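You operate a simulated robot arm through the tools that you are given. There is no shell and no other tool. Be economical: measure what you need, move in short steps, check, and stop when the job is done.

The job below is to be done with a simulated two-armed robot. You get a single attempt, and the scene is never put back.

JOB
Put the green can from the top of the flat cart on the black depot board. Put the yellow packer with the smallest size on its label from the top of the black cart on the rigging bench top. Put the 30 MM brown block from the top of the black cart on the tackle rack top and the 20 MM brown block on the shelf under the black cart. Take the pink peg and leave it on the shelf two. Take the blue block from the top of the black cart and put it on the purple packer. Put the grey sleeve from the top of the black cart on the shelf two. Put the yellow brush from the top of the black cart on the rigging bench top. Stack the yellow bush labelled "R3" from the top of the black cart on top of the yellow bush labelled "R2". Fetch the white rag from the top of the black cart and set it in the blue tote. Close the sockets drawer. Fetch the steel ring wrench with the smallest size on its label from the shelf two of the parts rack and set it on the white panel. Any order will do. Set down upright: green can.
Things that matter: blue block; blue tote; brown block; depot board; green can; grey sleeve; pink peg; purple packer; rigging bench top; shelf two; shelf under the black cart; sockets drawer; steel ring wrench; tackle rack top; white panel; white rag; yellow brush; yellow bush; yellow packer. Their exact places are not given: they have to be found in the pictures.

Only the result counts: the job must be done as asked and must still hold three seconds after the hand-in. Knocking over, shifting, dropping, spilling or breaking anything else fails it.

ROBOT AND FRAMES
Two 7-joint arms with two-finger parallel grippers on one trunk, on a base that drives. Base frame: it is fixed to the floor where the robot stands at the start and does not move with it; the origin is under the middle of the robot, x ahead of it, y to its left, z up. Lengths are in mm, angles in degrees, forces in N, time in s.
The left shoulder is at the start at [70, 134, 851], the right one opposite. With the tool pointing down near the work surface each hand reaches from about 100 to 640 mm from the robot's upright axis, wherever it stands, measured 20 degrees to its own side. Places, roughly: blue block (5x4x11 cm) [1500, -6200, 800]; blue tote (25x42x24 cm) [-2100, -6800, 800]; brown block [1000, -6000, 750]; depot board [750, 0, 500]; green can [500, 0, 500]; grey sleeve [1500, -6250, 750]; pink peg (4x4x9 cm) [1300, -6200, 800]; purple packer [1750, -6000, 750]; rigging bench top [-1700, -6800, 800]; shelf two (29x24 cm) [-880, -4420, 840]; shelf under the black cart [1300, -6000, 300]; sockets drawer [-10800, 2500, 700]; steel ring wrench [-11250, 4250, 500]; tackle rack top [-3600, -6800, 800]; white panel (25x23x2 cm) [-9700, 5000, 800]; white rag (10x7x3 cm) [1500, -5900, 700]; yellow brush (9x5x7 cm) [1600, -5900, 700]; yellow bush [1750, -6000, 750]; yellow packer [750, -6000, 750]. Payload 1.57 kg a hand.
The TCP of each hand is the grasp point between the finger pads, 30 mm short of the fingertips. In the tool frame z runs along the fingers and y along their closing line. The gripper opens to 80 mm. The fingers are 17 mm wide and 12 mm thick; the gripper's body (40 by 82 mm) begins 80 mm behind the TCP.
Orientation is that of the tool frame in the base frame, as a unit quaternion [w, x, y, z]. With the fingers straight down and closing along the base's y, the tool's x points along the base's -x, its y along +y and its z along -z.

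CONTROLS
- The arms move only by the tool drive_tool. It takes "left_motion", "right_motion" or both (then of equal length, played together; a hand with none holds still); each is a list that holds one entry, the list of rows, each a list of 7 numbers: the shift along the tool's x, y, z in units of 400 mm (1.0 is 400 mm), then the turn, a rotation vector about the tool's x, y, z in units of 180 degrees (1.0 is 180 degrees), then the gripper command, from -1 (fully open) to 1 (shut), values between in proportion. In form: [[[dx, dy, dz, ax, ay, az, fingers], ...]]. A call has 1 to 20 rows; each row is the pose to reach, as a shift and turn from the pose commanded when the call began, along the tool's axes at that moment. A call with a number of a shift or a turn outside -1 to 1 is refused whole. Rows are played at 5 a second. More than 50 mm and 8.6 degrees between two rows, or a gripper value outside its range, and nothing of the call is played. A pose out of reach is approached as far as the arm can. The call stops where the force on the tool passes 40 N (or 10 N more than at its start, if that is more) or the arm is blocked; 0.2 s more then pass. Each finger travels about 153 mm/s and halts on what it meets, pressing with about 42 N; the grip force reading is that of the motor and also rises with nothing between the fingers. The clock runs only during rows and for 0.2 s after the last one: add rows that repeat a pose to give the fingers time. It gives the time, the measured TCP pose, the force on the tool (base axes), the opening and the grip force at its end, in the units of the frame above (readings bear some noise), with the torque about the TCP (base axes, N m) and any sound that the robot's microphone picked up, and new pictures: "pictures" is both (left out), scene, wrist or none (wrist: the cameras of the hands that moved).
- Cameras (640 x 400 px; columns grow to the right, rows downward): "scene" is now at [131.4, 14.7, 1063.6]; the picture's right is [0.20, -0.98, 0.00], its down [-0.71, -0.14, -0.69] and it looks along [0.68, 0.14, -0.72] (base axes); focal length 288 px, centre (320, 200). "left" rides on the left gripper at [72, 7, -122] in its tool frame; the picture's right is [-0.09, 1.00, 0.00], its down [-0.84, -0.08, -0.54] and it looks along [-0.54, -0.05, 0.84] (tool axes); focal length 238 px, centre (320, 200). "right" rides on the right gripper at [72, -7, -122] in its tool frame; the picture's right is [0.09, 1.00, 0.00], its down [-0.84, 0.08, -0.54] and it looks along [-0.54, 0.05, 0.84] (tool axes); focal length 238 px, centre (320, 200).
- slide_trunk(by): slides the trunk up (or, below 0, down) by that many mm; the arms and the scene camera ride with it, the base frame stays. It gives what a move gives, with no picture.
- roll_base(legs): drives the robot by 1 to 6 legs, each [ahead, left, turn to the left] in mm, mm and degrees, along the robot's own axes; the way and the turn of a leg run together, so that a leg with both is an arc; at most 1500 mm and 180 degrees a leg. The arms and the cameras ride along, it lands a little off, and it stops where it bumps. It gives what a move gives, and a new picture of the scene camera.
- turn_head(pan, tilt): turns the head with the scene camera to pan (to the left, within 86 degrees either way) and tilt (down, from -29 to 69), counted from straight ahead of the robot. It gives what a move gives, and a new picture of the scene camera.
- probe_pixels(camera, pixels): for up to 12 pixels [column, row] of the newest picture of that camera ("zoom" is the newest enlarged one), the place [x, y, z] in the base frame of the surface seen there, good to about 2 mm. It takes no simulated time.
- enlarge(camera, box): a new picture of the part [left, top, right, bottom] of that camera's present view, enlarged. It takes no simulated time.
- hand_in(): hands the job in; it is judged then, once.

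Work in short steps. Measure before you move; look again where a grasp or a placing could have gone wrong, and mend it. You have 371 turns and 360 pictures in all, those below and enlarged ones among them. Open the grippers and draw the arms clear of the work before you hand the job in, unless the task says otherwise; then end with one line.

The tools are called after "Request:" by a JSON object that holds its "fn" and its "kwargs". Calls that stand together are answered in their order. drive_tool: Moves the arms, as the interface text tells. Its arguments: {"type":"object","properties":{"left_motion":{"type":"array"},"right_motion":{"type":"array"},"pictures":{"type":"string","enum":["both","scene","wrist","none"]}},"required":[]} The other tools are called the same way: slide_trunk (by) slides the trunk up or down; roll_base (legs) drives the base; turn_head (pan, tilt) turns the head that bears the scene camera; probe_pixels (camera, pixels) gives the place of the surface under pixels of a picture; enlarge (camera, box) takes an enlarged picture of a part of a camera's view; hand_in () hands the job in.

At the start:

```text
time: 0.0
left_tcp_pos: [493.9, 189.5, 783.4]
left_orientation: [0.0, -0.001, 1.0, -0.001]
left_force: [0.6, -0.6, 0.1]
left_torque: [-0.03, 0.01, 0.01]
left_gripper_width: 80.2
left_gripper_force: 0.0
right_tcp_pos: [428.2, -134.9, 726.8]
right_orientation: [0.0, 0.0, 1.0, 0.0]
right_force: [0.1, -0.4, -0.2]
right_torque: [0.0, 0.02, 0.03]
right_gripper_width: 79.9
right_gripper_force: 0.1
trunk travel left (down, up): [-425.0, 515.0]
robot x, y, heading: [-3.3, 0.4, -0.1]
head pan, tilt: [11.3, 46.1]
```

scene: 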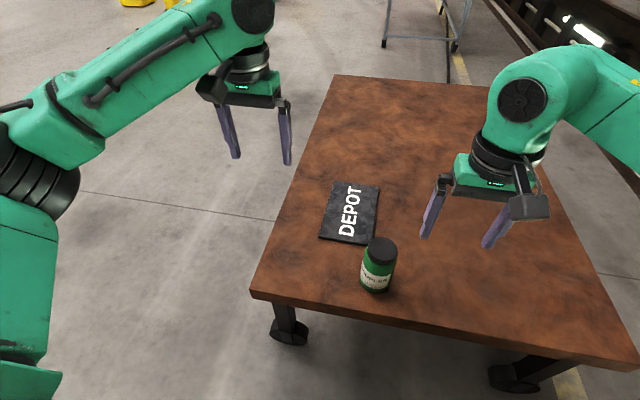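
right: 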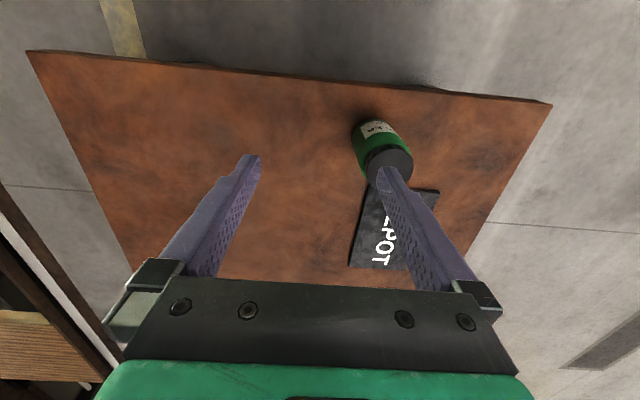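
left: 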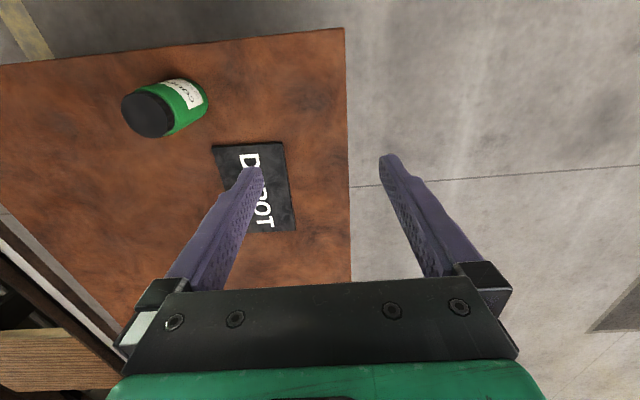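

The can stands at about (378,265) in the scene view and the depot board at about (350,213). I probe both.

Request:
{"fn": "probe_pixels", "kwargs": {"camera": "scene", "pixels": [[382, 247], [382, 240], [382, 258], [376, 278], [333, 184], [379, 187], [320, 237], [372, 245], [350, 213], [420, 300], [395, 250], [369, 248]]}}

Request:
{"fn": "enlarge", "kwargs": {"camera": "scene", "box": [280, 160, 440, 320]}}

```text
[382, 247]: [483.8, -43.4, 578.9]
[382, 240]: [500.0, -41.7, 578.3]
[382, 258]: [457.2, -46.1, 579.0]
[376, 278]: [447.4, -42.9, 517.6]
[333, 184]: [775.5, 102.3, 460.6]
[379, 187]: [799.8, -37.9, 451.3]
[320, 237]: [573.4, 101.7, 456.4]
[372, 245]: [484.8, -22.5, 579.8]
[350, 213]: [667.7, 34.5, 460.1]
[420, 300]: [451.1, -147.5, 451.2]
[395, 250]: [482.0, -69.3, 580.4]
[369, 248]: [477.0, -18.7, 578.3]
```

```text
2.50 times, centred on (360, 240) of scene
```

zoom: 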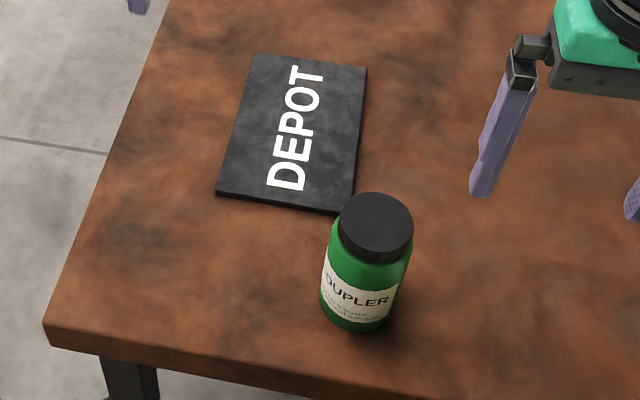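

The can's top centre is about (480,-44,579), about 55 mm across. I move the right hand over it, down to z 537, and close.

Request:
{"fn": "drive_tool", "kwargs": {"right_motion": [[[-0.05, 0.09, 0, 0, 0, 0, -1], [-0.1, 0.18, 0, 0, 0, 0, -1], [-0.13, 0.2275, 0, 0, 0, 0, -1], [-0.13, 0.2275, 0.1, 0, 0, 0, -1], [-0.13, 0.2275, 0.2, 0, 0, 0, -1], [-0.13, 0.2275, 0.25, 0, 0, 0, -1], [-0.13, 0.2275, 0.25, 0, 0, 0, -1]]]}}

```text
time: 1.6
left_tcp_pos: [494.0, 191.4, 783.0]
left_orientation: [0.0, -0.001, 1.0, 0.0]
left_force: [0.0, -0.4, 0.1]
left_torque: [0.01, 0.02, -0.02]
left_gripper_width: 80.0
left_gripper_force: 0.1
right_tcp_pos: [480.4, -44.1, 625.5]
right_orientation: [0.0, 0.0, 1.0, 0.0]
right_force: [-0.2, 0.0, 0.4]
right_torque: [0.0, 0.01, -0.01]
right_gripper_width: 80.2
right_gripper_force: 0.0
trunk travel left (down, up): [-425.0, 515.0]
robot x, y, heading: [-2.4, 5.2, 0.1]
head pan, tilt: [11.3, 46.1]
```

scene: 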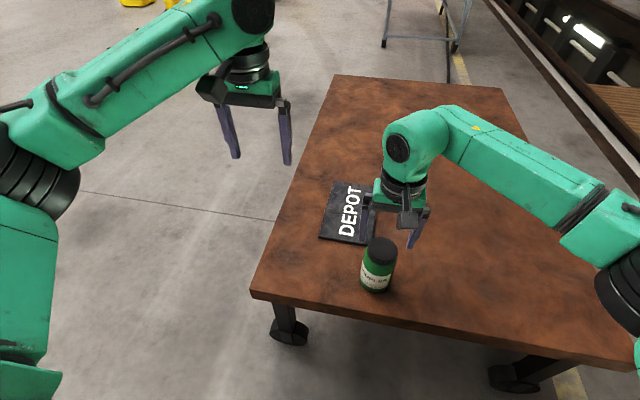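
right: 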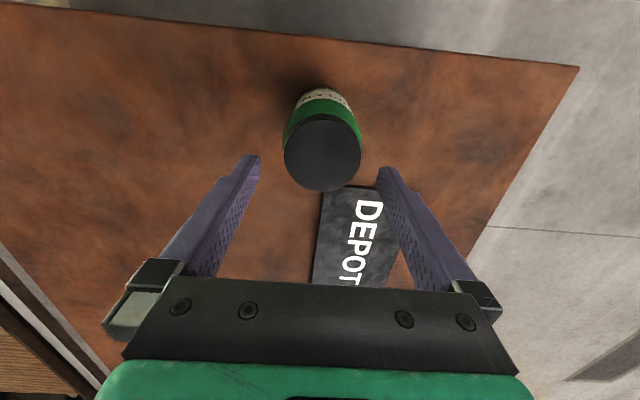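

The wrist view shows the lid at (322,152) between the fingers. I check its centre by probing in the wrist camera.

Request:
{"fn": "probe_pixels", "kwargs": {"camera": "right", "pixels": [[322, 152], [287, 152], [358, 152], [322, 118], [322, 188]]}}

```text
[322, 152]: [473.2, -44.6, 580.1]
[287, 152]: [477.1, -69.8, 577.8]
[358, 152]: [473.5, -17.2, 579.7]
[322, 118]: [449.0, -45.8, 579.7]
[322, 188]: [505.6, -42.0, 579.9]
```

The centre is about (477,-44). I descend to z≈535, close and lift.

Request:
{"fn": "drive_tool", "kwargs": {"right_motion": [[[0.008, 0, 0.08, 0, 0, 0, -1], [0.008, 0, 0.16, 0, 0, 0, -1], [0.008, 0, 0.225, 0, 0, 0, -1], [0.008, 0, 0.225, 0, 0, 0, 1], [0.008, 0, 0.225, 0, 0, 0, 1], [0.008, 0, 0.225, 0, 0, 0, 1], [0.008, 0, 0.19, 0, 0, 0, 1], [0.008, 0, 0.15, 0, 0, 0, 1]]]}}

```text
time: 3.4
left_tcp_pos: [494.2, 190.2, 782.5]
left_orientation: [0.0, -0.001, 1.0, 0.0]
left_force: [-0.6, 0.2, 0.6]
left_torque: [0.01, 0.02, -0.05]
left_gripper_width: 80.2
left_gripper_force: 0.0
right_tcp_pos: [475.4, -45.2, 567.7]
right_orientation: [-0.001, 0.001, 1.0, -0.001]
right_force: [-0.4, 0.0, -2.8]
right_torque: [-0.01, 0.02, -0.03]
right_gripper_width: 62.5
right_gripper_force: 41.9
trunk travel left (down, up): [-425.0, 515.0]
robot x, y, heading: [1.4, 1.1, 0.1]
head pan, tilt: [11.3, 46.1]
```

scene: 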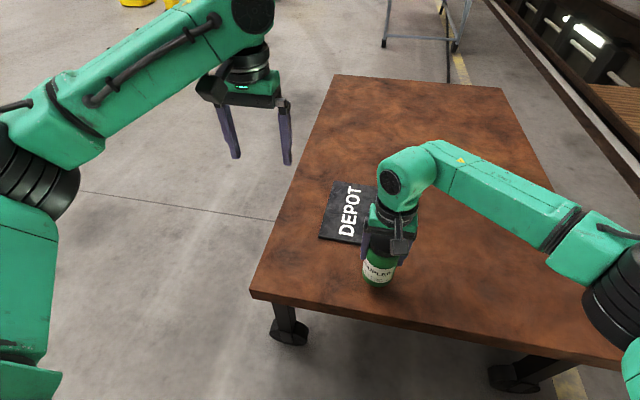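
right: 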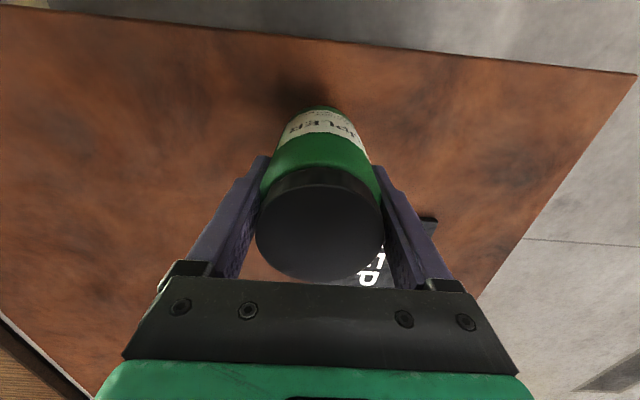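

The can is held, with its base about 30 mm up. I carry it to about (640,33) on the board and set it down.

Request:
{"fn": "drive_tool", "kwargs": {"right_motion": [[[-0.09, 0.045, 0, 0, 0, 0, 1], [-0.18, 0.09, 0, 0, 0, 0, 1], [-0.27, 0.13, 0, 0, 0, 0, 1], [-0.35, 0.17, 0, 0, 0, 0, 1], [-0.41, 0.195, 0, 0, 0, 0, 1], [-0.41, 0.195, 0, 0, 0, 0, 1], [-0.41, 0.195, 0.03, 0, 0, 0, 1], [-0.41, 0.195, 0.048, 0, 0, 0, 1], [-0.41, 0.195, 0.048, 0, 0, 0, 1]]]}}

```text
time: 5.4
left_tcp_pos: [495.1, 190.6, 782.9]
left_orientation: [-0.001, -0.001, 1.0, 0.0]
left_force: [0.5, -0.2, -0.5]
left_torque: [0.01, -0.01, 0.02]
left_gripper_width: 79.9
left_gripper_force: 0.0
right_tcp_pos: [562.9, 2.5, 563.9]
right_orientation: [-0.001, 0.0, 1.0, 0.0]
right_force: [-0.3, -1.0, -2.5]
right_torque: [-0.02, -0.02, 0.02]
right_gripper_width: 62.5
right_gripper_force: 41.8
right hand out of reach, approached as far as the arm can: row 3, 4, 5, 6, 7, 8, 9
trunk travel left (down, up): [-425.0, 515.0]
robot x, y, heading: [0.1, -4.3, 0.2]
head pan, tilt: [11.3, 46.1]
```

scene: 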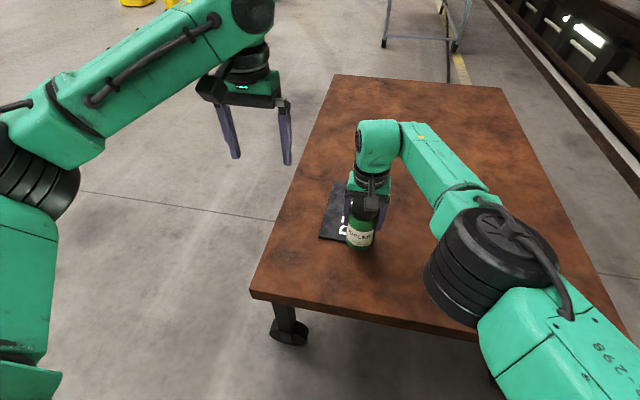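
right: 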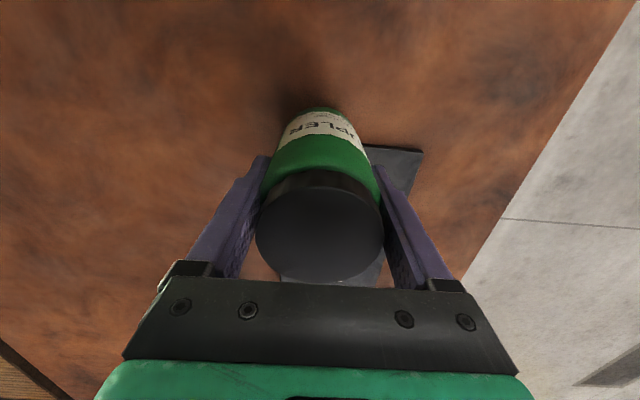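

The arm stops short at (563,2). I look down to see the clearance between the base and the table.

Request:
{"fn": "turn_head", "kwargs": {"pan": 0, "tilt": 69}}

```text
time: 6.3
left_tcp_pos: [493.7, 190.2, 782.2]
left_orientation: [0.0, 0.0, 1.0, 0.001]
left_force: [0.3, -0.5, 0.5]
left_torque: [0.03, -0.04, -0.04]
left_gripper_width: 79.8
left_gripper_force: 0.0
right_tcp_pos: [564.5, 3.2, 563.1]
right_orientation: [0.0, 0.0, 1.0, 0.001]
right_force: [-0.2, 0.0, -3.4]
right_torque: [0.02, 0.02, -0.02]
right_gripper_width: 62.5
right_gripper_force: 41.9
trunk travel left (down, up): [-425.0, 515.0]
robot x, y, heading: [-1.8, -0.7, 0.0]
head pan, tilt: [0.0, 68.8]
```

scene: 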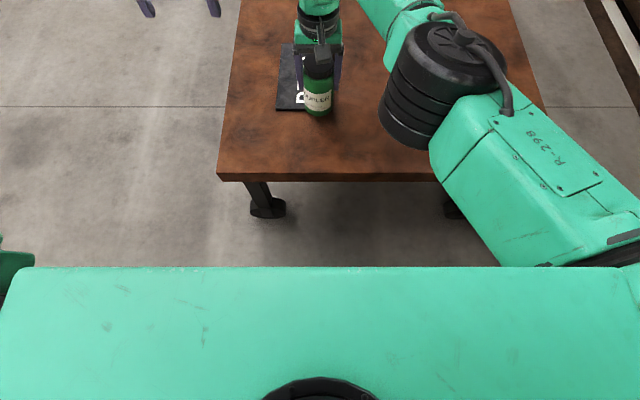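

I probe the table edge and the trunk front.

Request:
{"fn": "probe_pixels", "kwargs": {"camera": "scene", "pixels": [[320, 172], [320, 262], [320, 280], [100, 262], [267, 212], [320, 300], [220, 178]]}}

```text
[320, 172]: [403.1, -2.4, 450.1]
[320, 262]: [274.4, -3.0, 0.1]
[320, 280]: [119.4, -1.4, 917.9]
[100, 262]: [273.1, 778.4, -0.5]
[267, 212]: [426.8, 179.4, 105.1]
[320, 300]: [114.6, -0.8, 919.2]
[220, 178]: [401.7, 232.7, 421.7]
```

The floor is clear up to x=274, so rolling 85 mm ahead is safe (the table edge is at 403).

Request:
{"fn": "roll_base", "kwargs": {"legs": [[85, 0, 0]]}}

Request:
{"fn": "drive_tool", "kwargs": {"right_motion": [[[0, 0.05, 0, 0, 0, 0, 1], [0.03, 0.07, 0, 0, 0, 0, 1], [0.03, 0.07, 0, 0, 0, 0, 1]]]}}

```text
time: 7.3
left_tcp_pos: [580.1, 190.5, 782.3]
left_orientation: [-0.002, -0.001, 1.0, 0.0]
left_force: [-0.2, -0.5, -0.4]
left_torque: [0.0, 0.04, 0.02]
left_gripper_width: 80.1
left_gripper_force: 0.0
right_tcp_pos: [650.1, 2.6, 563.5]
right_orientation: [0.0, 0.0, 1.0, 0.0]
right_force: [0.3, 0.6, -3.0]
right_torque: [0.02, 0.02, -0.02]
right_gripper_width: 62.5
right_gripper_force: 42.3
trunk travel left (down, up): [-425.0, 515.0]
robot x, y, heading: [84.6, 1.4, -0.3]
head pan, tilt: [0.0, 68.8]
```

scene: 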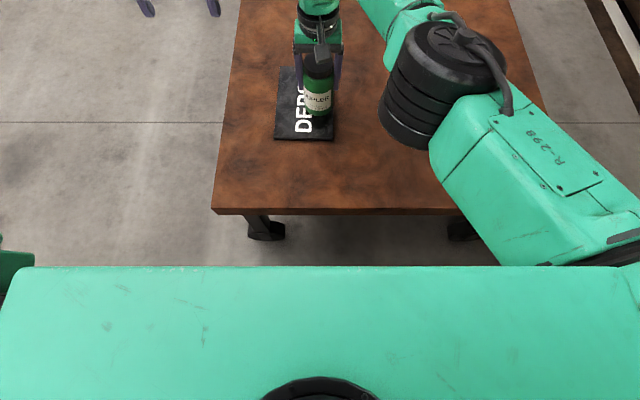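

```text
time: 8.1
left_tcp_pos: [579.4, 191.5, 782.9]
left_orientation: [0.0, -0.001, 1.0, 0.0]
left_force: [-0.3, 0.1, 0.1]
left_torque: [0.0, -0.03, 0.0]
left_gripper_width: 80.2
left_gripper_force: 0.0
right_tcp_pos: [635.0, 32.1, 564.6]
right_orientation: [0.0, 0.0, 1.0, 0.0]
right_force: [-0.3, 0.1, -3.8]
right_torque: [-0.03, 0.0, 0.02]
right_gripper_width: 62.5
right_gripper_force: 41.8
right hand out of reach, approached as far as the arm can: row 1
trunk travel left (down, up): [-425.0, 515.0]
robot x, y, heading: [85.5, 1.1, 0.1]
head pan, tilt: [0.0, 68.8]
```

scene: 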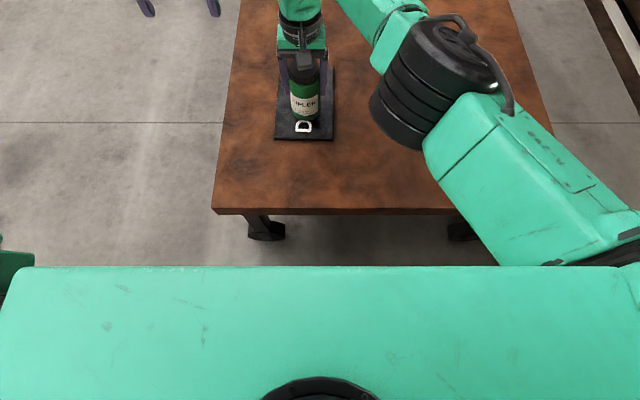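
right: 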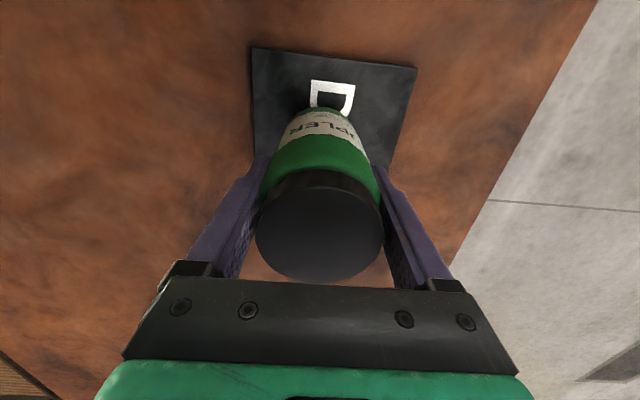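

The can is over the board. I lower it 19 mm and read the force before releasing.

Request:
{"fn": "drive_tool", "kwargs": {"right_motion": [[[0, 0, 0.025, 0, 0, 0, 1], [0, 0, 0.04, 0, 0, 0, 1], [0, 0, 0.0475, 0, 0, 0, 1], [0, 0, 0.0475, 0, 0, 0, 1]]], "pictures": "none"}}

```text
time: 9.1
left_tcp_pos: [577.9, 191.0, 784.0]
left_orientation: [0.0, -0.001, 1.0, 0.001]
left_force: [-0.3, -0.7, 0.7]
left_torque: [0.0, 0.01, -0.01]
left_gripper_width: 80.0
left_gripper_force: 0.2
right_tcp_pos: [633.8, 31.9, 548.1]
right_orientation: [0.002, 0.0, 1.0, 0.001]
right_force: [2.6, 0.4, 7.3]
right_torque: [-0.05, 0.05, 0.0]
right_gripper_width: 62.7
right_gripper_force: 42.1
right hand out of reach, approached as far as the arm can: row 2
trunk travel left (down, up): [-425.0, 515.0]
robot x, y, heading: [84.2, -1.6, 0.1]
head pan, tilt: [0.0, 68.8]
```

Contact shows as an upward force of about 10 N. I release and rise.

Request:
{"fn": "drive_tool", "kwargs": {"right_motion": [[[0, 0, 0, 0, 0, 0, -0.6], [0, 0, 0, 0, 0, 0, -1], [0, 0, -0.1, 0, 0, 0, -1], [0, 0, -0.2, 0, 0, 0, -1], [0.1, -0.05, -0.3, 0, 0, 0, -1], [0.2, -0.1, -0.4, 0, 0, 0, -1]]], "pictures": "scene"}}

```text
refused: row 5 steps farther than a row can; nothing moved
```

Step too long; I split it.

Request:
{"fn": "drive_tool", "kwargs": {"right_motion": [[[0, 0, 0, 0, 0, 0, -0.6], [0, 0, 0, 0, 0, 0, -1], [0, 0, -0.1, 0, 0, 0, -1], [0, 0, -0.2, 0, 0, 0, -1], [0, 0, -0.3, 0, 0, 0, -1], [0, 0, -0.4, 0, 0, 0, -1], [0.1, -0.05, -0.4, 0, 0, 0, -1], [0.2, -0.1, -0.4, 0, 0, 0, -1], [0.3, -0.15, -0.45, 0, 0, 0, -1]]], "pictures": "scene"}}

```text
time: 11.1
left_tcp_pos: [578.7, 188.6, 784.0]
left_orientation: [0.0, -0.001, 1.0, 0.001]
left_force: [0.5, 0.5, 0.9]
left_torque: [0.02, -0.03, -0.02]
left_gripper_width: 80.0
left_gripper_force: 0.1
right_tcp_pos: [516.9, -27.3, 725.1]
right_orientation: [0.0, 0.001, 1.0, 0.0]
right_force: [0.2, -0.2, 0.6]
right_torque: [-0.02, -0.03, 0.0]
right_gripper_width: 79.9
right_gripper_force: 0.1
trunk travel left (down, up): [-425.0, 515.0]
robot x, y, heading: [82.0, 1.1, 0.1]
head pan, tilt: [0.0, 68.8]
```

scene: 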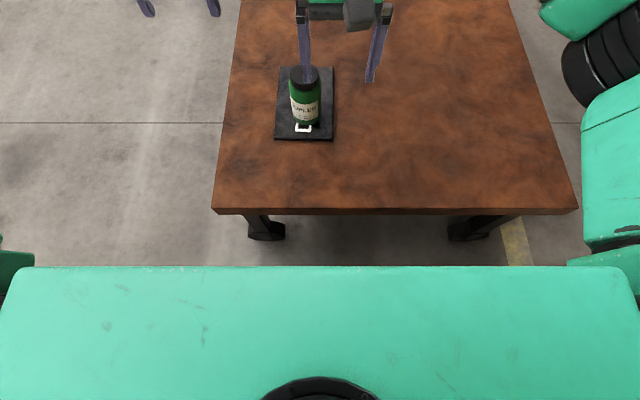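

The can stands upright on the board. I tuck both hands in, back the base off, and look to the right.

Request:
{"fn": "drive_tool", "kwargs": {"right_motion": [[[0.1, -0.1, 0, 0, 0, 0, -1], [0.2, -0.2, -0.05, 0, 0, 0, -1], [0.3, -0.25, -0.1, 0, 0, 0, -1], [0.35, -0.3, -0.15, 0, 0, 0, -1]]], "left_motion": [[[0.1, 0, 0, 0, 0, 0, -1], [0.2, 0, 0, 0, 0, 0, -1], [0.3, 0, 0, 0, 0, 0, -1], [0.4, 0, 0, 0, 0, 0, -1]]], "pictures": "none"}}

Request:
{"fn": "roll_base", "kwargs": {"legs": [[-300, 0, 0], [0, 0, -90]]}}

Request:
{"fn": "turn_head", "kwargs": {"pan": 0, "tilt": 15}}

```text
refused: row 1 steps farther than a row can; nothing moved
```

```text
time: 17.0
left_tcp_pos: [-21.3, -494.1, 782.5]
left_orientation: [0.0, 0.707, 0.707, 0.0]
left_force: [-0.1, 0.0, 1.0]
left_torque: [0.0, 0.0, -0.02]
left_gripper_width: 80.1
left_gripper_force: 0.1
right_tcp_pos: [-239.7, -432.3, 723.8]
right_orientation: [0.0, 0.708, 0.706, -0.001]
right_force: [-0.3, 0.7, 0.3]
right_torque: [-0.03, -0.03, 0.02]
right_gripper_width: 80.1
right_gripper_force: 0.0
trunk travel left (down, up): [-425.0, 515.0]
robot x, y, heading: [-213.9, -0.6, -90.1]
head pan, tilt: [0.0, 68.8]
```

scene: 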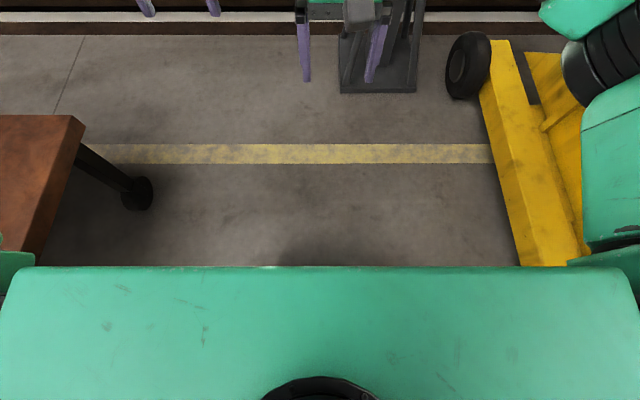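

```text
time: 18.2
left_tcp_pos: [-22.1, -494.9, 783.0]
left_orientation: [0.0, 0.707, 0.707, 0.0]
left_force: [-0.1, -1.0, -0.5]
left_torque: [-0.01, 0.0, -0.02]
left_gripper_width: 80.0
left_gripper_force: 0.1
right_tcp_pos: [-238.5, -432.5, 724.5]
right_orientation: [0.0, 0.708, 0.706, 0.0]
right_force: [-0.6, 0.3, -0.6]
right_torque: [0.02, 0.0, -0.01]
right_gripper_width: 79.8
right_gripper_force: 0.2
trunk travel left (down, up): [-425.0, 515.0]
robot x, y, heading: [-211.5, -2.7, -90.1]
head pan, tilt: [0.0, 15.0]
```

scene: 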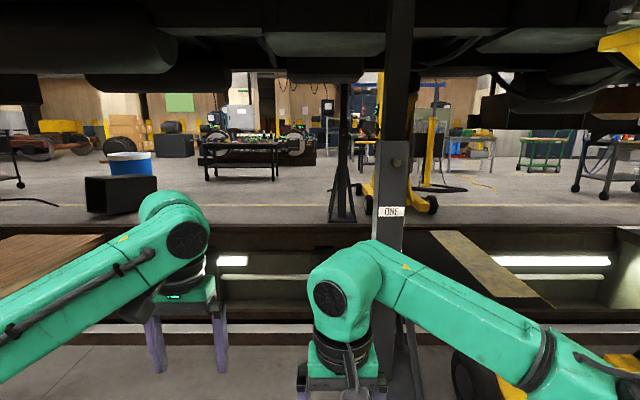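

A pit with covers and a raised vehicle lie ahead (south). I probe key places to map it and look right and left.

Request:
{"fn": "probe_pixels", "kwargs": {"camera": "scene", "pixels": [[250, 335], [250, 300], [60, 240], [20, 300], [440, 240], [480, 290], [250, 215], [240, 145], [470, 140], [600, 145], [250, 75], [470, 215]]}}

Request:
{"fn": "turn_head", "kwargs": {"pan": 45, "tilt": 15}}

Request:
{"fn": "turn_head", "kwargs": {"pan": -45, "tilt": 15}}

```text
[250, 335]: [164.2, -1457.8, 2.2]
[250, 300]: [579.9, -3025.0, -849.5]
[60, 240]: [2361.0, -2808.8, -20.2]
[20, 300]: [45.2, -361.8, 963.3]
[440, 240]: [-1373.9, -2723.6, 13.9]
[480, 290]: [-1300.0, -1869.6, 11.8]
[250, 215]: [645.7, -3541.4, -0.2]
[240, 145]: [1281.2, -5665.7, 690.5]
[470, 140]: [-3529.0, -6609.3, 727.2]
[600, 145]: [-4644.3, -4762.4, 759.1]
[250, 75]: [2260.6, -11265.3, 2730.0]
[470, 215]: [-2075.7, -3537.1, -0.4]
```

```text
time: 19.3
left_tcp_pos: [-22.5, -493.9, 783.1]
left_orientation: [0.001, 0.708, 0.706, 0.0]
left_force: [0.3, 0.3, 0.4]
left_torque: [-0.01, 0.0, -0.01]
left_gripper_width: 80.1
left_gripper_force: 0.0
right_tcp_pos: [-238.7, -432.8, 724.0]
right_orientation: [0.001, 0.708, 0.706, 0.001]
right_force: [-0.3, 0.5, -0.1]
right_torque: [-0.04, -0.03, 0.02]
right_gripper_width: 80.0
right_gripper_force: 0.1
trunk travel left (down, up): [-425.0, 515.0]
robot x, y, heading: [-217.9, 1.7, -90.2]
head pan, tilt: [45.0, 15.0]
```

scene: 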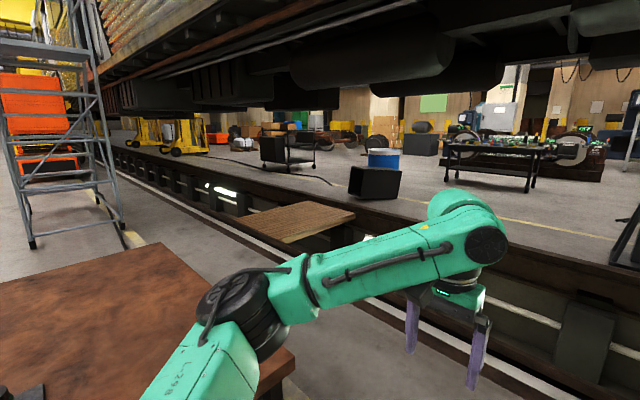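

```text
time: 21.0
left_tcp_pos: [-21.9, -494.5, 782.6]
left_orientation: [0.001, 0.707, 0.707, 0.0]
left_force: [0.2, -0.1, 0.3]
left_torque: [-0.02, -0.02, 0.0]
left_gripper_width: 79.8
left_gripper_force: 0.0
right_tcp_pos: [-239.4, -432.6, 725.1]
right_orientation: [0.0, 0.708, 0.707, 0.001]
right_force: [0.3, 0.5, 0.4]
right_torque: [-0.02, 0.01, 0.0]
right_gripper_width: 80.2
right_gripper_force: 0.0
trunk travel left (down, up): [-425.0, 515.0]
robot x, y, heading: [-213.4, -4.1, -90.1]
head pan, tilt: [-45.0, 15.0]
```

scene: 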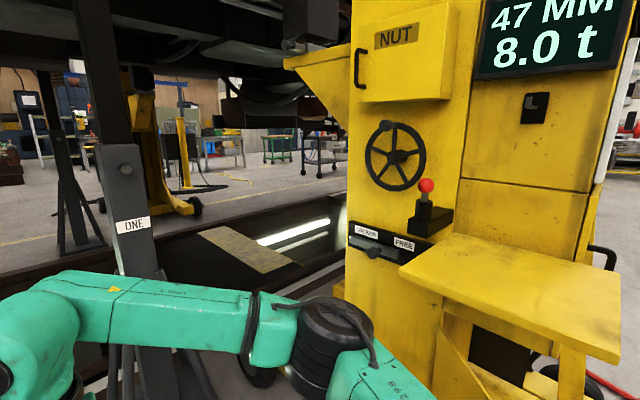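

Two crossings over the pit are visible: a steel plate (here at (240,250)) and a wooden cover to the left. I probe the plate corners and the underside above it.

Request:
{"fn": "probe_pixels", "kwargs": {"camera": "scene", "pixels": [[190, 230], [226, 227], [268, 272], [300, 262], [175, 285], [230, 40], [250, 95], [300, 105], [60, 80], [330, 205], [150, 50], [130, 225]]}}

Request:
{"fn": "enlarge", "kwargs": {"camera": "scene", "box": [0, 0, 360, 320]}}

```text
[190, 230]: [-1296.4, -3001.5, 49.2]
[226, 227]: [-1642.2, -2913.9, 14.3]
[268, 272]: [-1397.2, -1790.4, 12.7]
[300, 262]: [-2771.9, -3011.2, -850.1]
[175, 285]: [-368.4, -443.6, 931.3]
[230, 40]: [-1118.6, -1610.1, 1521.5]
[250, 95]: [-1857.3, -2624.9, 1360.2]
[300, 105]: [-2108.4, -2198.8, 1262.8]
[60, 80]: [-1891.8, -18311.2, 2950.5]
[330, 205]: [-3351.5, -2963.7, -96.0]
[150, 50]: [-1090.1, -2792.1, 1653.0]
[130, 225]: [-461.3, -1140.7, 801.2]
```

```text
1.25 times, centred on (180, 160) of scene
```

zoom: 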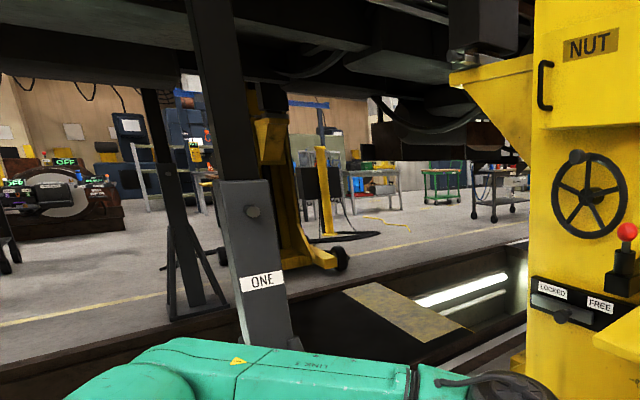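

The steel plate looks narrow and sits beside jacks. I look at the wooden cover.

Request:
{"fn": "turn_head", "kwargs": {"pan": 45, "tilt": 15}}

Request:
{"fn": "probe_pixels", "kwargs": {"camera": "scene", "pixels": [[242, 218], [308, 202], [354, 211], [286, 242], [200, 225], [300, 95], [240, 100], [370, 60], [430, 90], [300, 195], [250, 250], [170, 110]]}}

Request:
{"fn": "enlarge", "kwargs": {"camera": "scene", "box": [120, 60, 440, 260]}}

```text
time: 22.6
left_tcp_pos: [-23.3, -493.5, 782.0]
left_orientation: [0.0, 0.707, 0.707, 0.0]
left_force: [0.5, 0.3, 0.4]
left_torque: [-0.02, -0.02, 0.0]
left_gripper_width: 80.1
left_gripper_force: 0.0
right_tcp_pos: [-238.8, -432.7, 725.0]
right_orientation: [0.0, 0.707, 0.707, -0.001]
right_force: [0.6, 1.6, 0.4]
right_torque: [0.01, 0.0, 0.01]
right_gripper_width: 80.2
right_gripper_force: 0.1
trunk travel left (down, up): [-425.0, 515.0]
robot x, y, heading: [-212.3, -1.7, -90.2]
head pan, tilt: [45.0, 15.0]
```

scene: 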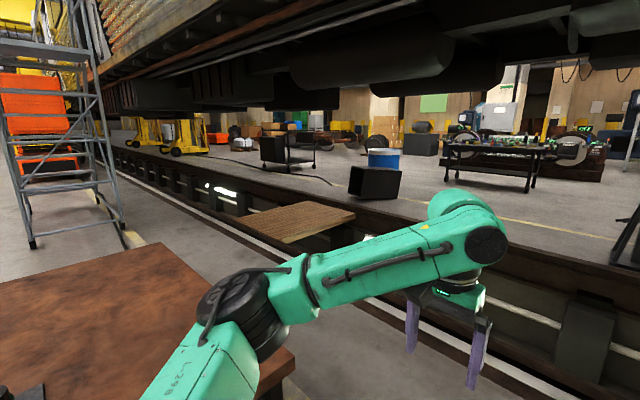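

```text
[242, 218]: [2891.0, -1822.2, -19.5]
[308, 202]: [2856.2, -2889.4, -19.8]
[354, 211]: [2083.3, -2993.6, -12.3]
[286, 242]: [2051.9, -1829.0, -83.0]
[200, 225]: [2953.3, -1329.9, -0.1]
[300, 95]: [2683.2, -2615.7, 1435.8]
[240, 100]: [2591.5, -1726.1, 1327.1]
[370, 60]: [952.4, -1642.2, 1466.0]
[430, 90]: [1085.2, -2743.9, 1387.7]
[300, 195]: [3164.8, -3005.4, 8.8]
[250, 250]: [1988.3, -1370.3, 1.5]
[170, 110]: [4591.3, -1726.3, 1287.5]
```

```text
2.00 times, centred on (280, 160) of scene
```

zoom: 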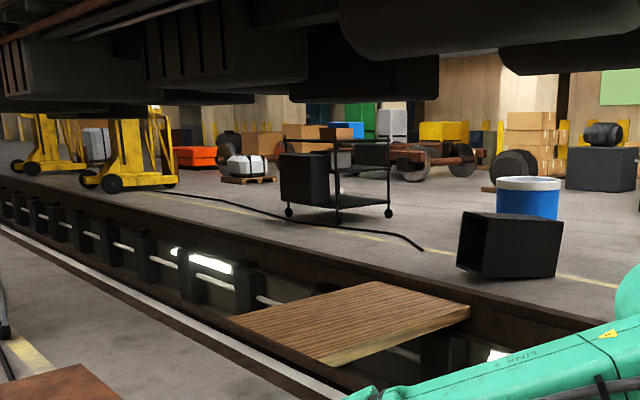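

The wooden cover spans x≈2060–2890 with over 1250 mm of headroom. I tuck the hands in, then head for it past the table.

Request:
{"fn": "probe_pixels", "kwargs": {"camera": "scene", "pixels": [[118, 227], [32, 245], [295, 362], [245, 285], [130, 240], [100, 205], [620, 262], [375, 195], [490, 185]]}}

Request:
{"fn": "drive_tool", "kwargs": {"right_motion": [[[0.1, 0, 0, 0, 0, 0, -1], [0.2, 0, 0, 0, 0, 0, -1], [0.3, 0, -0.05, 0, 0, 0, -1], [0.3, 0, -0.1, 0, 0, 0, -1]]], "left_motion": [[[0.1, 0, 0, 0, 0, 0, -1], [0.2, 0, 0, 0, 0, 0, -1], [0.3, 0, 0, 0, 0, 0, -1], [0.4, 0, 0, 0, 0, 0, -1]]], "pictures": "none"}}

```text
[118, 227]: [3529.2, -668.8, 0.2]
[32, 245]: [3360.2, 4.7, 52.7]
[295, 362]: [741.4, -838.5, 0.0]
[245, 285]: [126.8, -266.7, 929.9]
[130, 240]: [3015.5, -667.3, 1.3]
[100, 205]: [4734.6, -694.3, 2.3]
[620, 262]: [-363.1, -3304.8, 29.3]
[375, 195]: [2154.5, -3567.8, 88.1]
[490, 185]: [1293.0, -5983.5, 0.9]
```

```text
time: 23.6
left_tcp_pos: [-20.6, -334.7, 781.7]
left_orientation: [0.0, 0.708, 0.707, 0.001]
left_force: [0.6, 0.2, -0.2]
left_torque: [0.0, -0.01, -0.02]
left_gripper_width: 79.9
left_gripper_force: 0.1
right_tcp_pos: [-238.1, -310.9, 765.6]
right_orientation: [0.0, 0.708, 0.706, 0.0]
right_force: [-0.7, 0.3, -1.1]
right_torque: [0.04, 0.02, -0.01]
right_gripper_width: 80.2
right_gripper_force: 0.1
trunk travel left (down, up): [-425.0, 515.0]
robot x, y, heading: [-211.1, -0.2, -90.0]
head pan, tilt: [45.0, 15.0]
```

The ladder is beyond x 3360, so it is clear. I drive around the table corner.

Request:
{"fn": "roll_base", "kwargs": {"legs": [[500, 250, 0], [400, 150, 0], [0, 1150, 0], [0, 1150, 0]]}}

Request:
{"fn": "turn_head", "kwargs": {"pan": 0, "tilt": 25}}

```text
time: 39.9
left_tcp_pos: [2667.6, -1220.6, 782.1]
left_orientation: [-0.001, 0.699, 0.716, -0.001]
left_force: [0.0, 0.6, -0.1]
left_torque: [0.0, -0.01, 0.04]
left_gripper_width: 79.9
left_gripper_force: 0.1
right_tcp_pos: [2449.4, -1202.6, 762.9]
right_orientation: [0.0, 0.699, 0.715, 0.0]
right_force: [0.0, -0.7, -0.6]
right_torque: [0.02, 0.02, -0.01]
right_gripper_width: 80.0
right_gripper_force: 0.2
trunk travel left (down, up): [-425.0, 515.0]
robot x, y, heading: [2470.8, -890.0, -88.5]
head pan, tilt: [45.0, 15.0]
```

scene: 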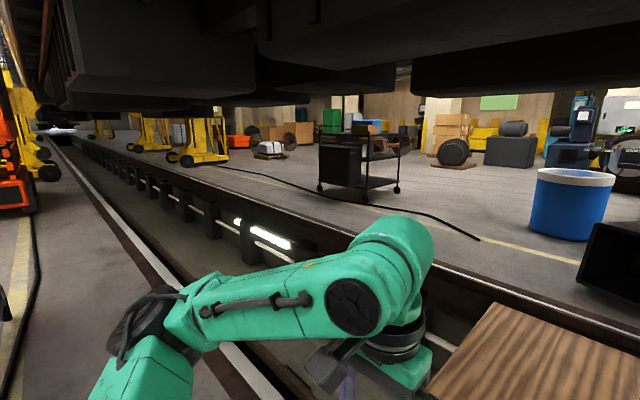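

```text
time: 41.0
left_tcp_pos: [2667.3, -1220.2, 783.0]
left_orientation: [-0.001, 0.698, 0.716, 0.0]
left_force: [0.4, 0.4, -0.2]
left_torque: [0.0, 0.02, 0.0]
left_gripper_width: 80.2
left_gripper_force: 0.0
right_tcp_pos: [2449.7, -1202.9, 764.9]
right_orientation: [0.0, 0.699, 0.715, 0.0]
right_force: [0.9, -0.1, -0.3]
right_torque: [0.01, -0.04, -0.01]
right_gripper_width: 79.7
right_gripper_force: 0.0
trunk travel left (down, up): [-425.0, 515.0]
robot x, y, heading: [2470.4, -890.8, -88.7]
head pan, tilt: [0.0, 25.0]
```

scene: 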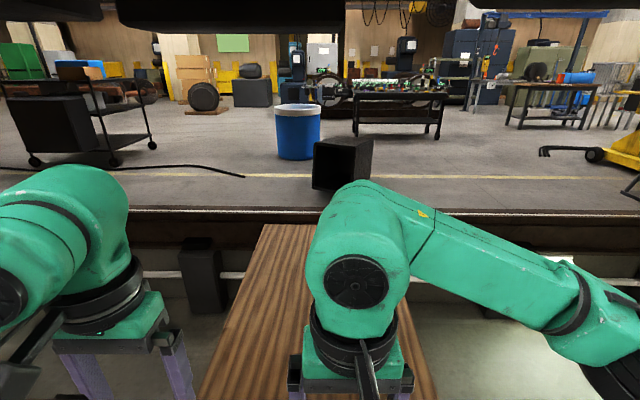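

The black box at (343,165) and blue bin at (297,130) lie just beyond the cover. I probe them and the cover edges.

Request:
{"fn": "probe_pixels", "kwargs": {"camera": "scene", "pixels": [[315, 188], [352, 190], [372, 178], [262, 226], [205, 390], [430, 370], [298, 158], [150, 150], [340, 30], [60, 15], [420, 250], [240, 177]]}}

```text
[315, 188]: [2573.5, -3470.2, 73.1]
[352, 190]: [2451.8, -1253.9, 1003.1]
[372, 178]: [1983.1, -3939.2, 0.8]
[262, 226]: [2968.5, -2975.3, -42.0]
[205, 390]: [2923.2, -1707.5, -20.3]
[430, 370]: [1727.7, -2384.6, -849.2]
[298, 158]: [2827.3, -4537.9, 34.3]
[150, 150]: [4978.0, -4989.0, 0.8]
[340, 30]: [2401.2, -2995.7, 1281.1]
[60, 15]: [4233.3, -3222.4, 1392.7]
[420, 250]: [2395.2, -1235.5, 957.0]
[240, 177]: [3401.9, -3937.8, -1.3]
```

The box leaves a way round on its left. I square up the heading, shift 130 mm left, lower the trunk for headroom, and cross to y≈-3100.

Request:
{"fn": "slide_trunk", "kwargs": {"by": -200}}

Request:
{"fn": "roll_base", "kwargs": {"legs": [[0, 130, -1.3], [700, 0, 0]]}}

```text
time: 43.2
left_tcp_pos: [2667.9, -1220.1, 582.8]
left_orientation: [0.001, 0.699, 0.716, 0.0]
left_force: [0.4, -0.2, 0.3]
left_torque: [0.0, 0.01, -0.02]
left_gripper_width: 80.3
left_gripper_force: 0.0
right_tcp_pos: [2447.9, -1202.6, 564.1]
right_orientation: [0.0, 0.699, 0.715, 0.0]
right_force: [0.1, 0.6, 0.6]
right_torque: [0.01, 0.01, 0.01]
right_gripper_width: 80.1
right_gripper_force: 0.1
trunk travel left (down, up): [-225.0, 715.0]
robot x, y, heading: [2467.9, -888.8, -89.1]
head pan, tilt: [0.0, 25.0]
```

```text
time: 47.2
left_tcp_pos: [2786.3, -1709.5, 582.7]
left_orientation: [0.0, 0.706, 0.708, 0.0]
left_force: [0.2, -0.5, 0.4]
left_torque: [0.0, -0.01, 0.0]
left_gripper_width: 80.2
left_gripper_force: 0.1
right_tcp_pos: [2568.4, -1686.2, 563.9]
right_orientation: [0.0, 0.708, 0.707, 0.0]
right_force: [0.6, 0.4, -0.4]
right_torque: [0.04, 0.0, 0.0]
right_gripper_width: 79.9
right_gripper_force: 0.1
trunk travel left (down, up): [-225.0, 715.0]
robot x, y, heading: [2595.2, -1377.5, -90.1]
head pan, tilt: [0.0, 25.0]
stopped in leg 2: the robot was blocked; the commanded pose is now the measured one
```

scene: 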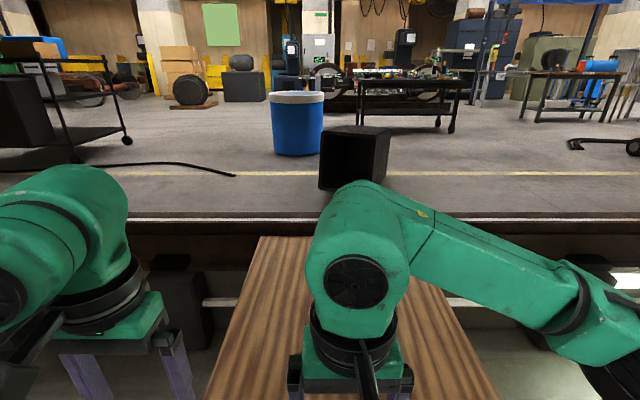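

Blocked at y=-1377. I look down ahead to see what stops it.

Request:
{"fn": "turn_head", "kwargs": {"pan": 0, "tilt": 65}}

```text
time: 48.3
left_tcp_pos: [2786.1, -1710.2, 582.6]
left_orientation: [-0.001, 0.707, 0.707, 0.001]
left_force: [-0.3, -0.4, 0.4]
left_torque: [-0.01, 0.0, 0.0]
left_gripper_width: 80.0
left_gripper_force: 0.1
right_tcp_pos: [2568.8, -1687.2, 564.3]
right_orientation: [0.0, 0.707, 0.707, 0.0]
right_force: [0.5, 0.3, 0.3]
right_torque: [0.01, 0.01, 0.01]
right_gripper_width: 80.1
right_gripper_force: 0.1
trunk travel left (down, up): [-225.0, 715.0]
robot x, y, heading: [2597.3, -1375.9, -90.1]
head pan, tilt: [0.0, 65.0]
```

scene: 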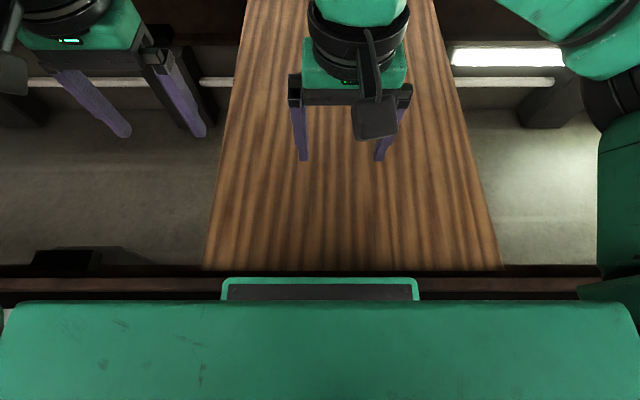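

The base front now shows at (320,290) with the rail right in front. I probe heights.

Request:
{"fn": "probe_pixels", "kwargs": {"camera": "scene", "pixels": [[320, 283], [320, 292], [320, 274], [320, 269], [320, 262], [320, 255], [150, 283], [150, 275], [150, 292], [500, 285], [500, 292], [222, 290]]}}

Request:
{"fn": "enlarge", "kwargs": {"camera": "scene", "box": [140, 220, 460, 320]}}

```text
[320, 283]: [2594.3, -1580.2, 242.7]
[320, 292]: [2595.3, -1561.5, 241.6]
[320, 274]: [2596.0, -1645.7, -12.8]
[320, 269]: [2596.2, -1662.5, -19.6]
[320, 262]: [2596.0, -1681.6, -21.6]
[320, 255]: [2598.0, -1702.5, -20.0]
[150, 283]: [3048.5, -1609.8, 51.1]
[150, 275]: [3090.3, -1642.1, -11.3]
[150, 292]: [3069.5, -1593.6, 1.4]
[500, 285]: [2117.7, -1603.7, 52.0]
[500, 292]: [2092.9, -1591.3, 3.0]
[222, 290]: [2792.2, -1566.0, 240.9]
```

```text
2.00 times, centred on (300, 270) of scene
```

zoom: 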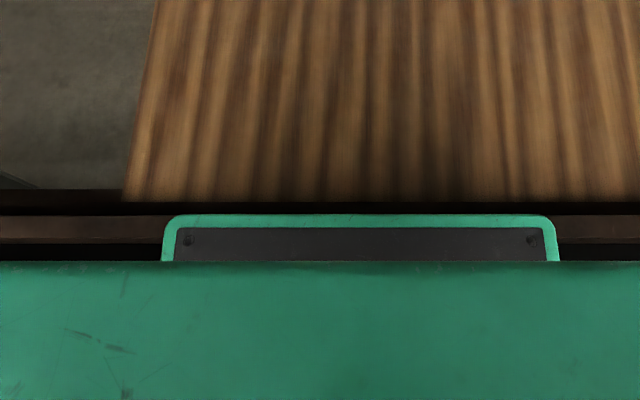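

The rail stands 50 mm proud and stops the base, so this cover is no crossing. I back off and look along the track both ways for a level crossing.

Request:
{"fn": "roll_base", "kwargs": {"legs": [[-450, 0, 0]]}}

Request:
{"fn": "slide_trunk", "kwargs": {"by": 200}}

Request:
{"fn": "turn_head", "kwargs": {"pan": 80, "tilt": 10}}

Request:
{"fn": "enlarge", "kwargs": {"camera": "scene", "box": [240, 100, 400, 200]}}

Request:
{"fn": "turn_head", "kwargs": {"pan": -75, "tilt": 10}}

```text
time: 51.0
left_tcp_pos: [2785.5, -1255.2, 582.4]
left_orientation: [0.001, 0.708, 0.706, 0.0]
left_force: [-0.1, -0.2, -0.1]
left_torque: [0.0, 0.02, 0.01]
left_gripper_width: 80.0
left_gripper_force: 0.0
right_tcp_pos: [2567.6, -1232.4, 565.4]
right_orientation: [-0.001, 0.709, 0.705, 0.0]
right_force: [0.1, -0.5, 0.1]
right_torque: [-0.01, 0.01, 0.0]
right_gripper_width: 80.2
right_gripper_force: 0.1
trunk travel left (down, up): [-225.0, 715.0]
robot x, y, heading: [2596.4, -918.8, -90.2]
head pan, tilt: [0.0, 65.0]
```

scene: 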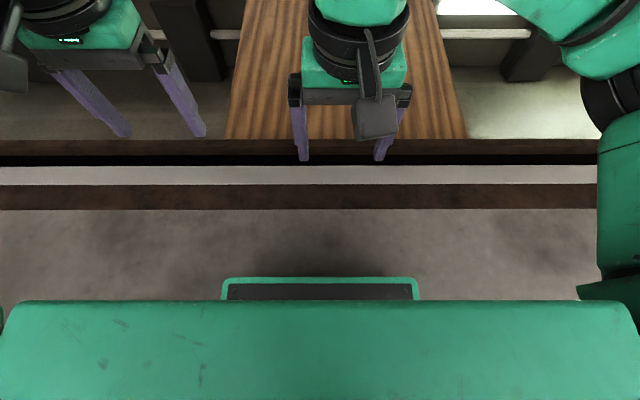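

```text
time: 53.2
left_tcp_pos: [2785.7, -1256.4, 782.5]
left_orientation: [0.0, 0.708, 0.706, 0.001]
left_force: [0.6, -0.4, 0.4]
left_torque: [-0.02, -0.01, 0.0]
left_gripper_width: 80.0
left_gripper_force: 0.1
right_tcp_pos: [2568.1, -1232.4, 764.7]
right_orientation: [0.0, 0.708, 0.706, -0.001]
right_force: [0.1, 0.5, 0.2]
right_torque: [0.01, 0.03, 0.0]
right_gripper_width: 80.1
right_gripper_force: 0.1
trunk travel left (down, up): [-425.0, 515.0]
robot x, y, heading: [2597.1, -917.3, -90.2]
head pan, tilt: [0.0, 65.0]
```

```text
time: 54.7
left_tcp_pos: [2785.3, -1255.7, 782.2]
left_orientation: [0.0, 0.708, 0.707, 0.001]
left_force: [-0.1, 0.3, -0.1]
left_torque: [0.03, 0.0, 0.04]
left_gripper_width: 80.3
left_gripper_force: 0.1
right_tcp_pos: [2568.3, -1231.2, 764.3]
right_orientation: [0.0, 0.709, 0.705, 0.0]
right_force: [-0.1, -0.1, -0.2]
right_torque: [-0.01, -0.01, -0.01]
right_gripper_width: 79.9
right_gripper_force: 0.1
trunk travel left (down, up): [-425.0, 515.0]
robot x, y, heading: [2592.7, -917.9, -90.1]
head pan, tilt: [80.0, 10.0]
```

scene: 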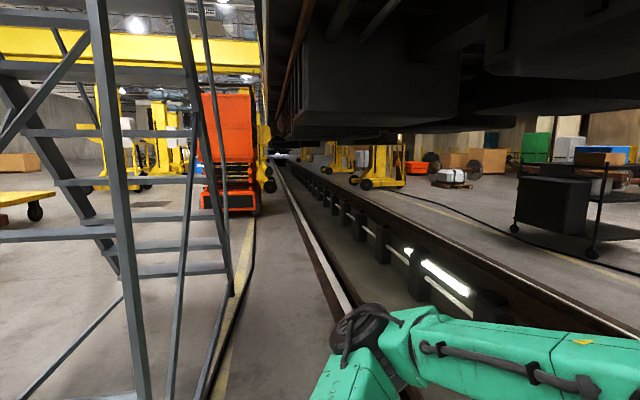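

```text
4.00 times, centred on (320, 150) of scene
```

zoom: 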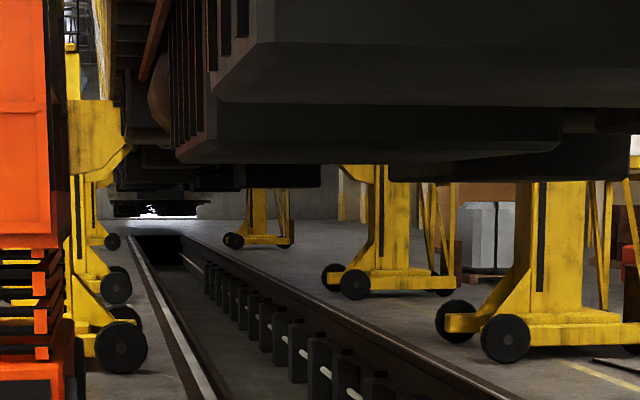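

```text
time: 57.1
left_tcp_pos: [2786.4, -1255.4, 783.7]
left_orientation: [-0.001, 0.708, 0.706, 0.0]
left_force: [0.8, 0.1, 0.1]
left_torque: [-0.01, 0.0, -0.03]
left_gripper_width: 80.2
left_gripper_force: 0.0
right_tcp_pos: [2568.2, -1231.3, 764.1]
right_orientation: [0.0, 0.709, 0.705, 0.0]
right_force: [0.4, -0.2, 0.2]
right_torque: [0.0, -0.02, -0.02]
right_gripper_width: 80.0
right_gripper_force: 0.1
trunk travel left (down, up): [-425.0, 515.0]
robot x, y, heading: [2599.8, -919.0, -90.0]
head pan, tilt: [-75.0, 10.0]
```

scene: 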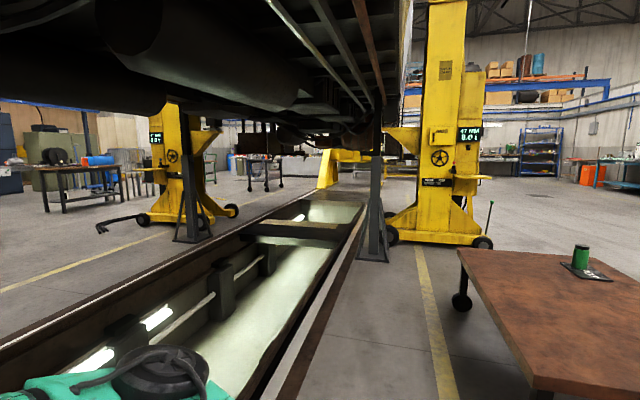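

To the west the pit appears to end near (330,200). I enlarge and probe there.

Request:
{"fn": "probe_pixels", "kwargs": {"camera": "scene", "pixels": [[330, 203], [340, 196], [300, 222], [365, 205], [290, 200], [325, 188], [300, 192], [380, 190]]}}

Request:
{"fn": "enlarge", "kwargs": {"camera": "scene", "box": [220, 120, 420, 245]}}

```text
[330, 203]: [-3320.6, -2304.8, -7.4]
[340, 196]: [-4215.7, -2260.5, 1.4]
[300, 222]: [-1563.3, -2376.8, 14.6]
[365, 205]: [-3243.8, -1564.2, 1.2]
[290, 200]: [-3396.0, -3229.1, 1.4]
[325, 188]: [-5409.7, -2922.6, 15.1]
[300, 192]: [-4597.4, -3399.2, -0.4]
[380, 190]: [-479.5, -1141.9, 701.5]
```

```text
3.20 times, centred on (320, 182) of scene
```

zoom: 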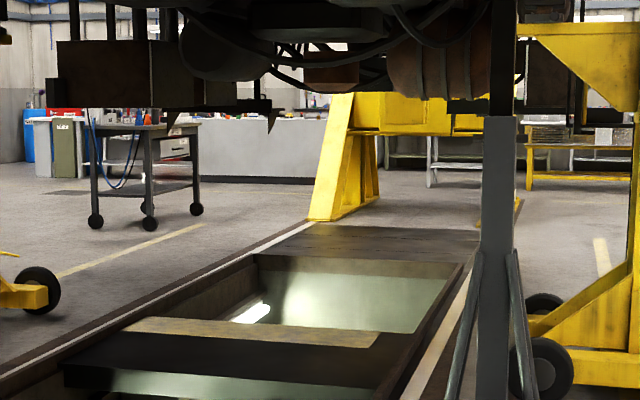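

The pit ends at x≈-3300 with dark panels beyond that look flush. I probe that strip.

Request:
{"fn": "probe_pixels", "kwargs": {"camera": "zoom", "pixels": [[265, 250], [320, 224], [380, 235], [380, 252], [465, 245], [310, 222], [478, 232], [290, 232], [330, 215], [425, 222], [520, 205], [250, 245]]}}

```text
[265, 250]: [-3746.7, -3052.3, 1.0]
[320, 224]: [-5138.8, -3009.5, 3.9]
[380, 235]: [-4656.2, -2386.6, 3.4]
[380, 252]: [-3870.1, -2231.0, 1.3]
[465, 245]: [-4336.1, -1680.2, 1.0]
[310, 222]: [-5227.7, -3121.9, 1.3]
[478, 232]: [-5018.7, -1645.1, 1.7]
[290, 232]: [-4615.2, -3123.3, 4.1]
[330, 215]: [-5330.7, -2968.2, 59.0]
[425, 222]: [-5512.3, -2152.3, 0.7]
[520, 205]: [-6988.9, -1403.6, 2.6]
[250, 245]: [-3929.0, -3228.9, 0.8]
```

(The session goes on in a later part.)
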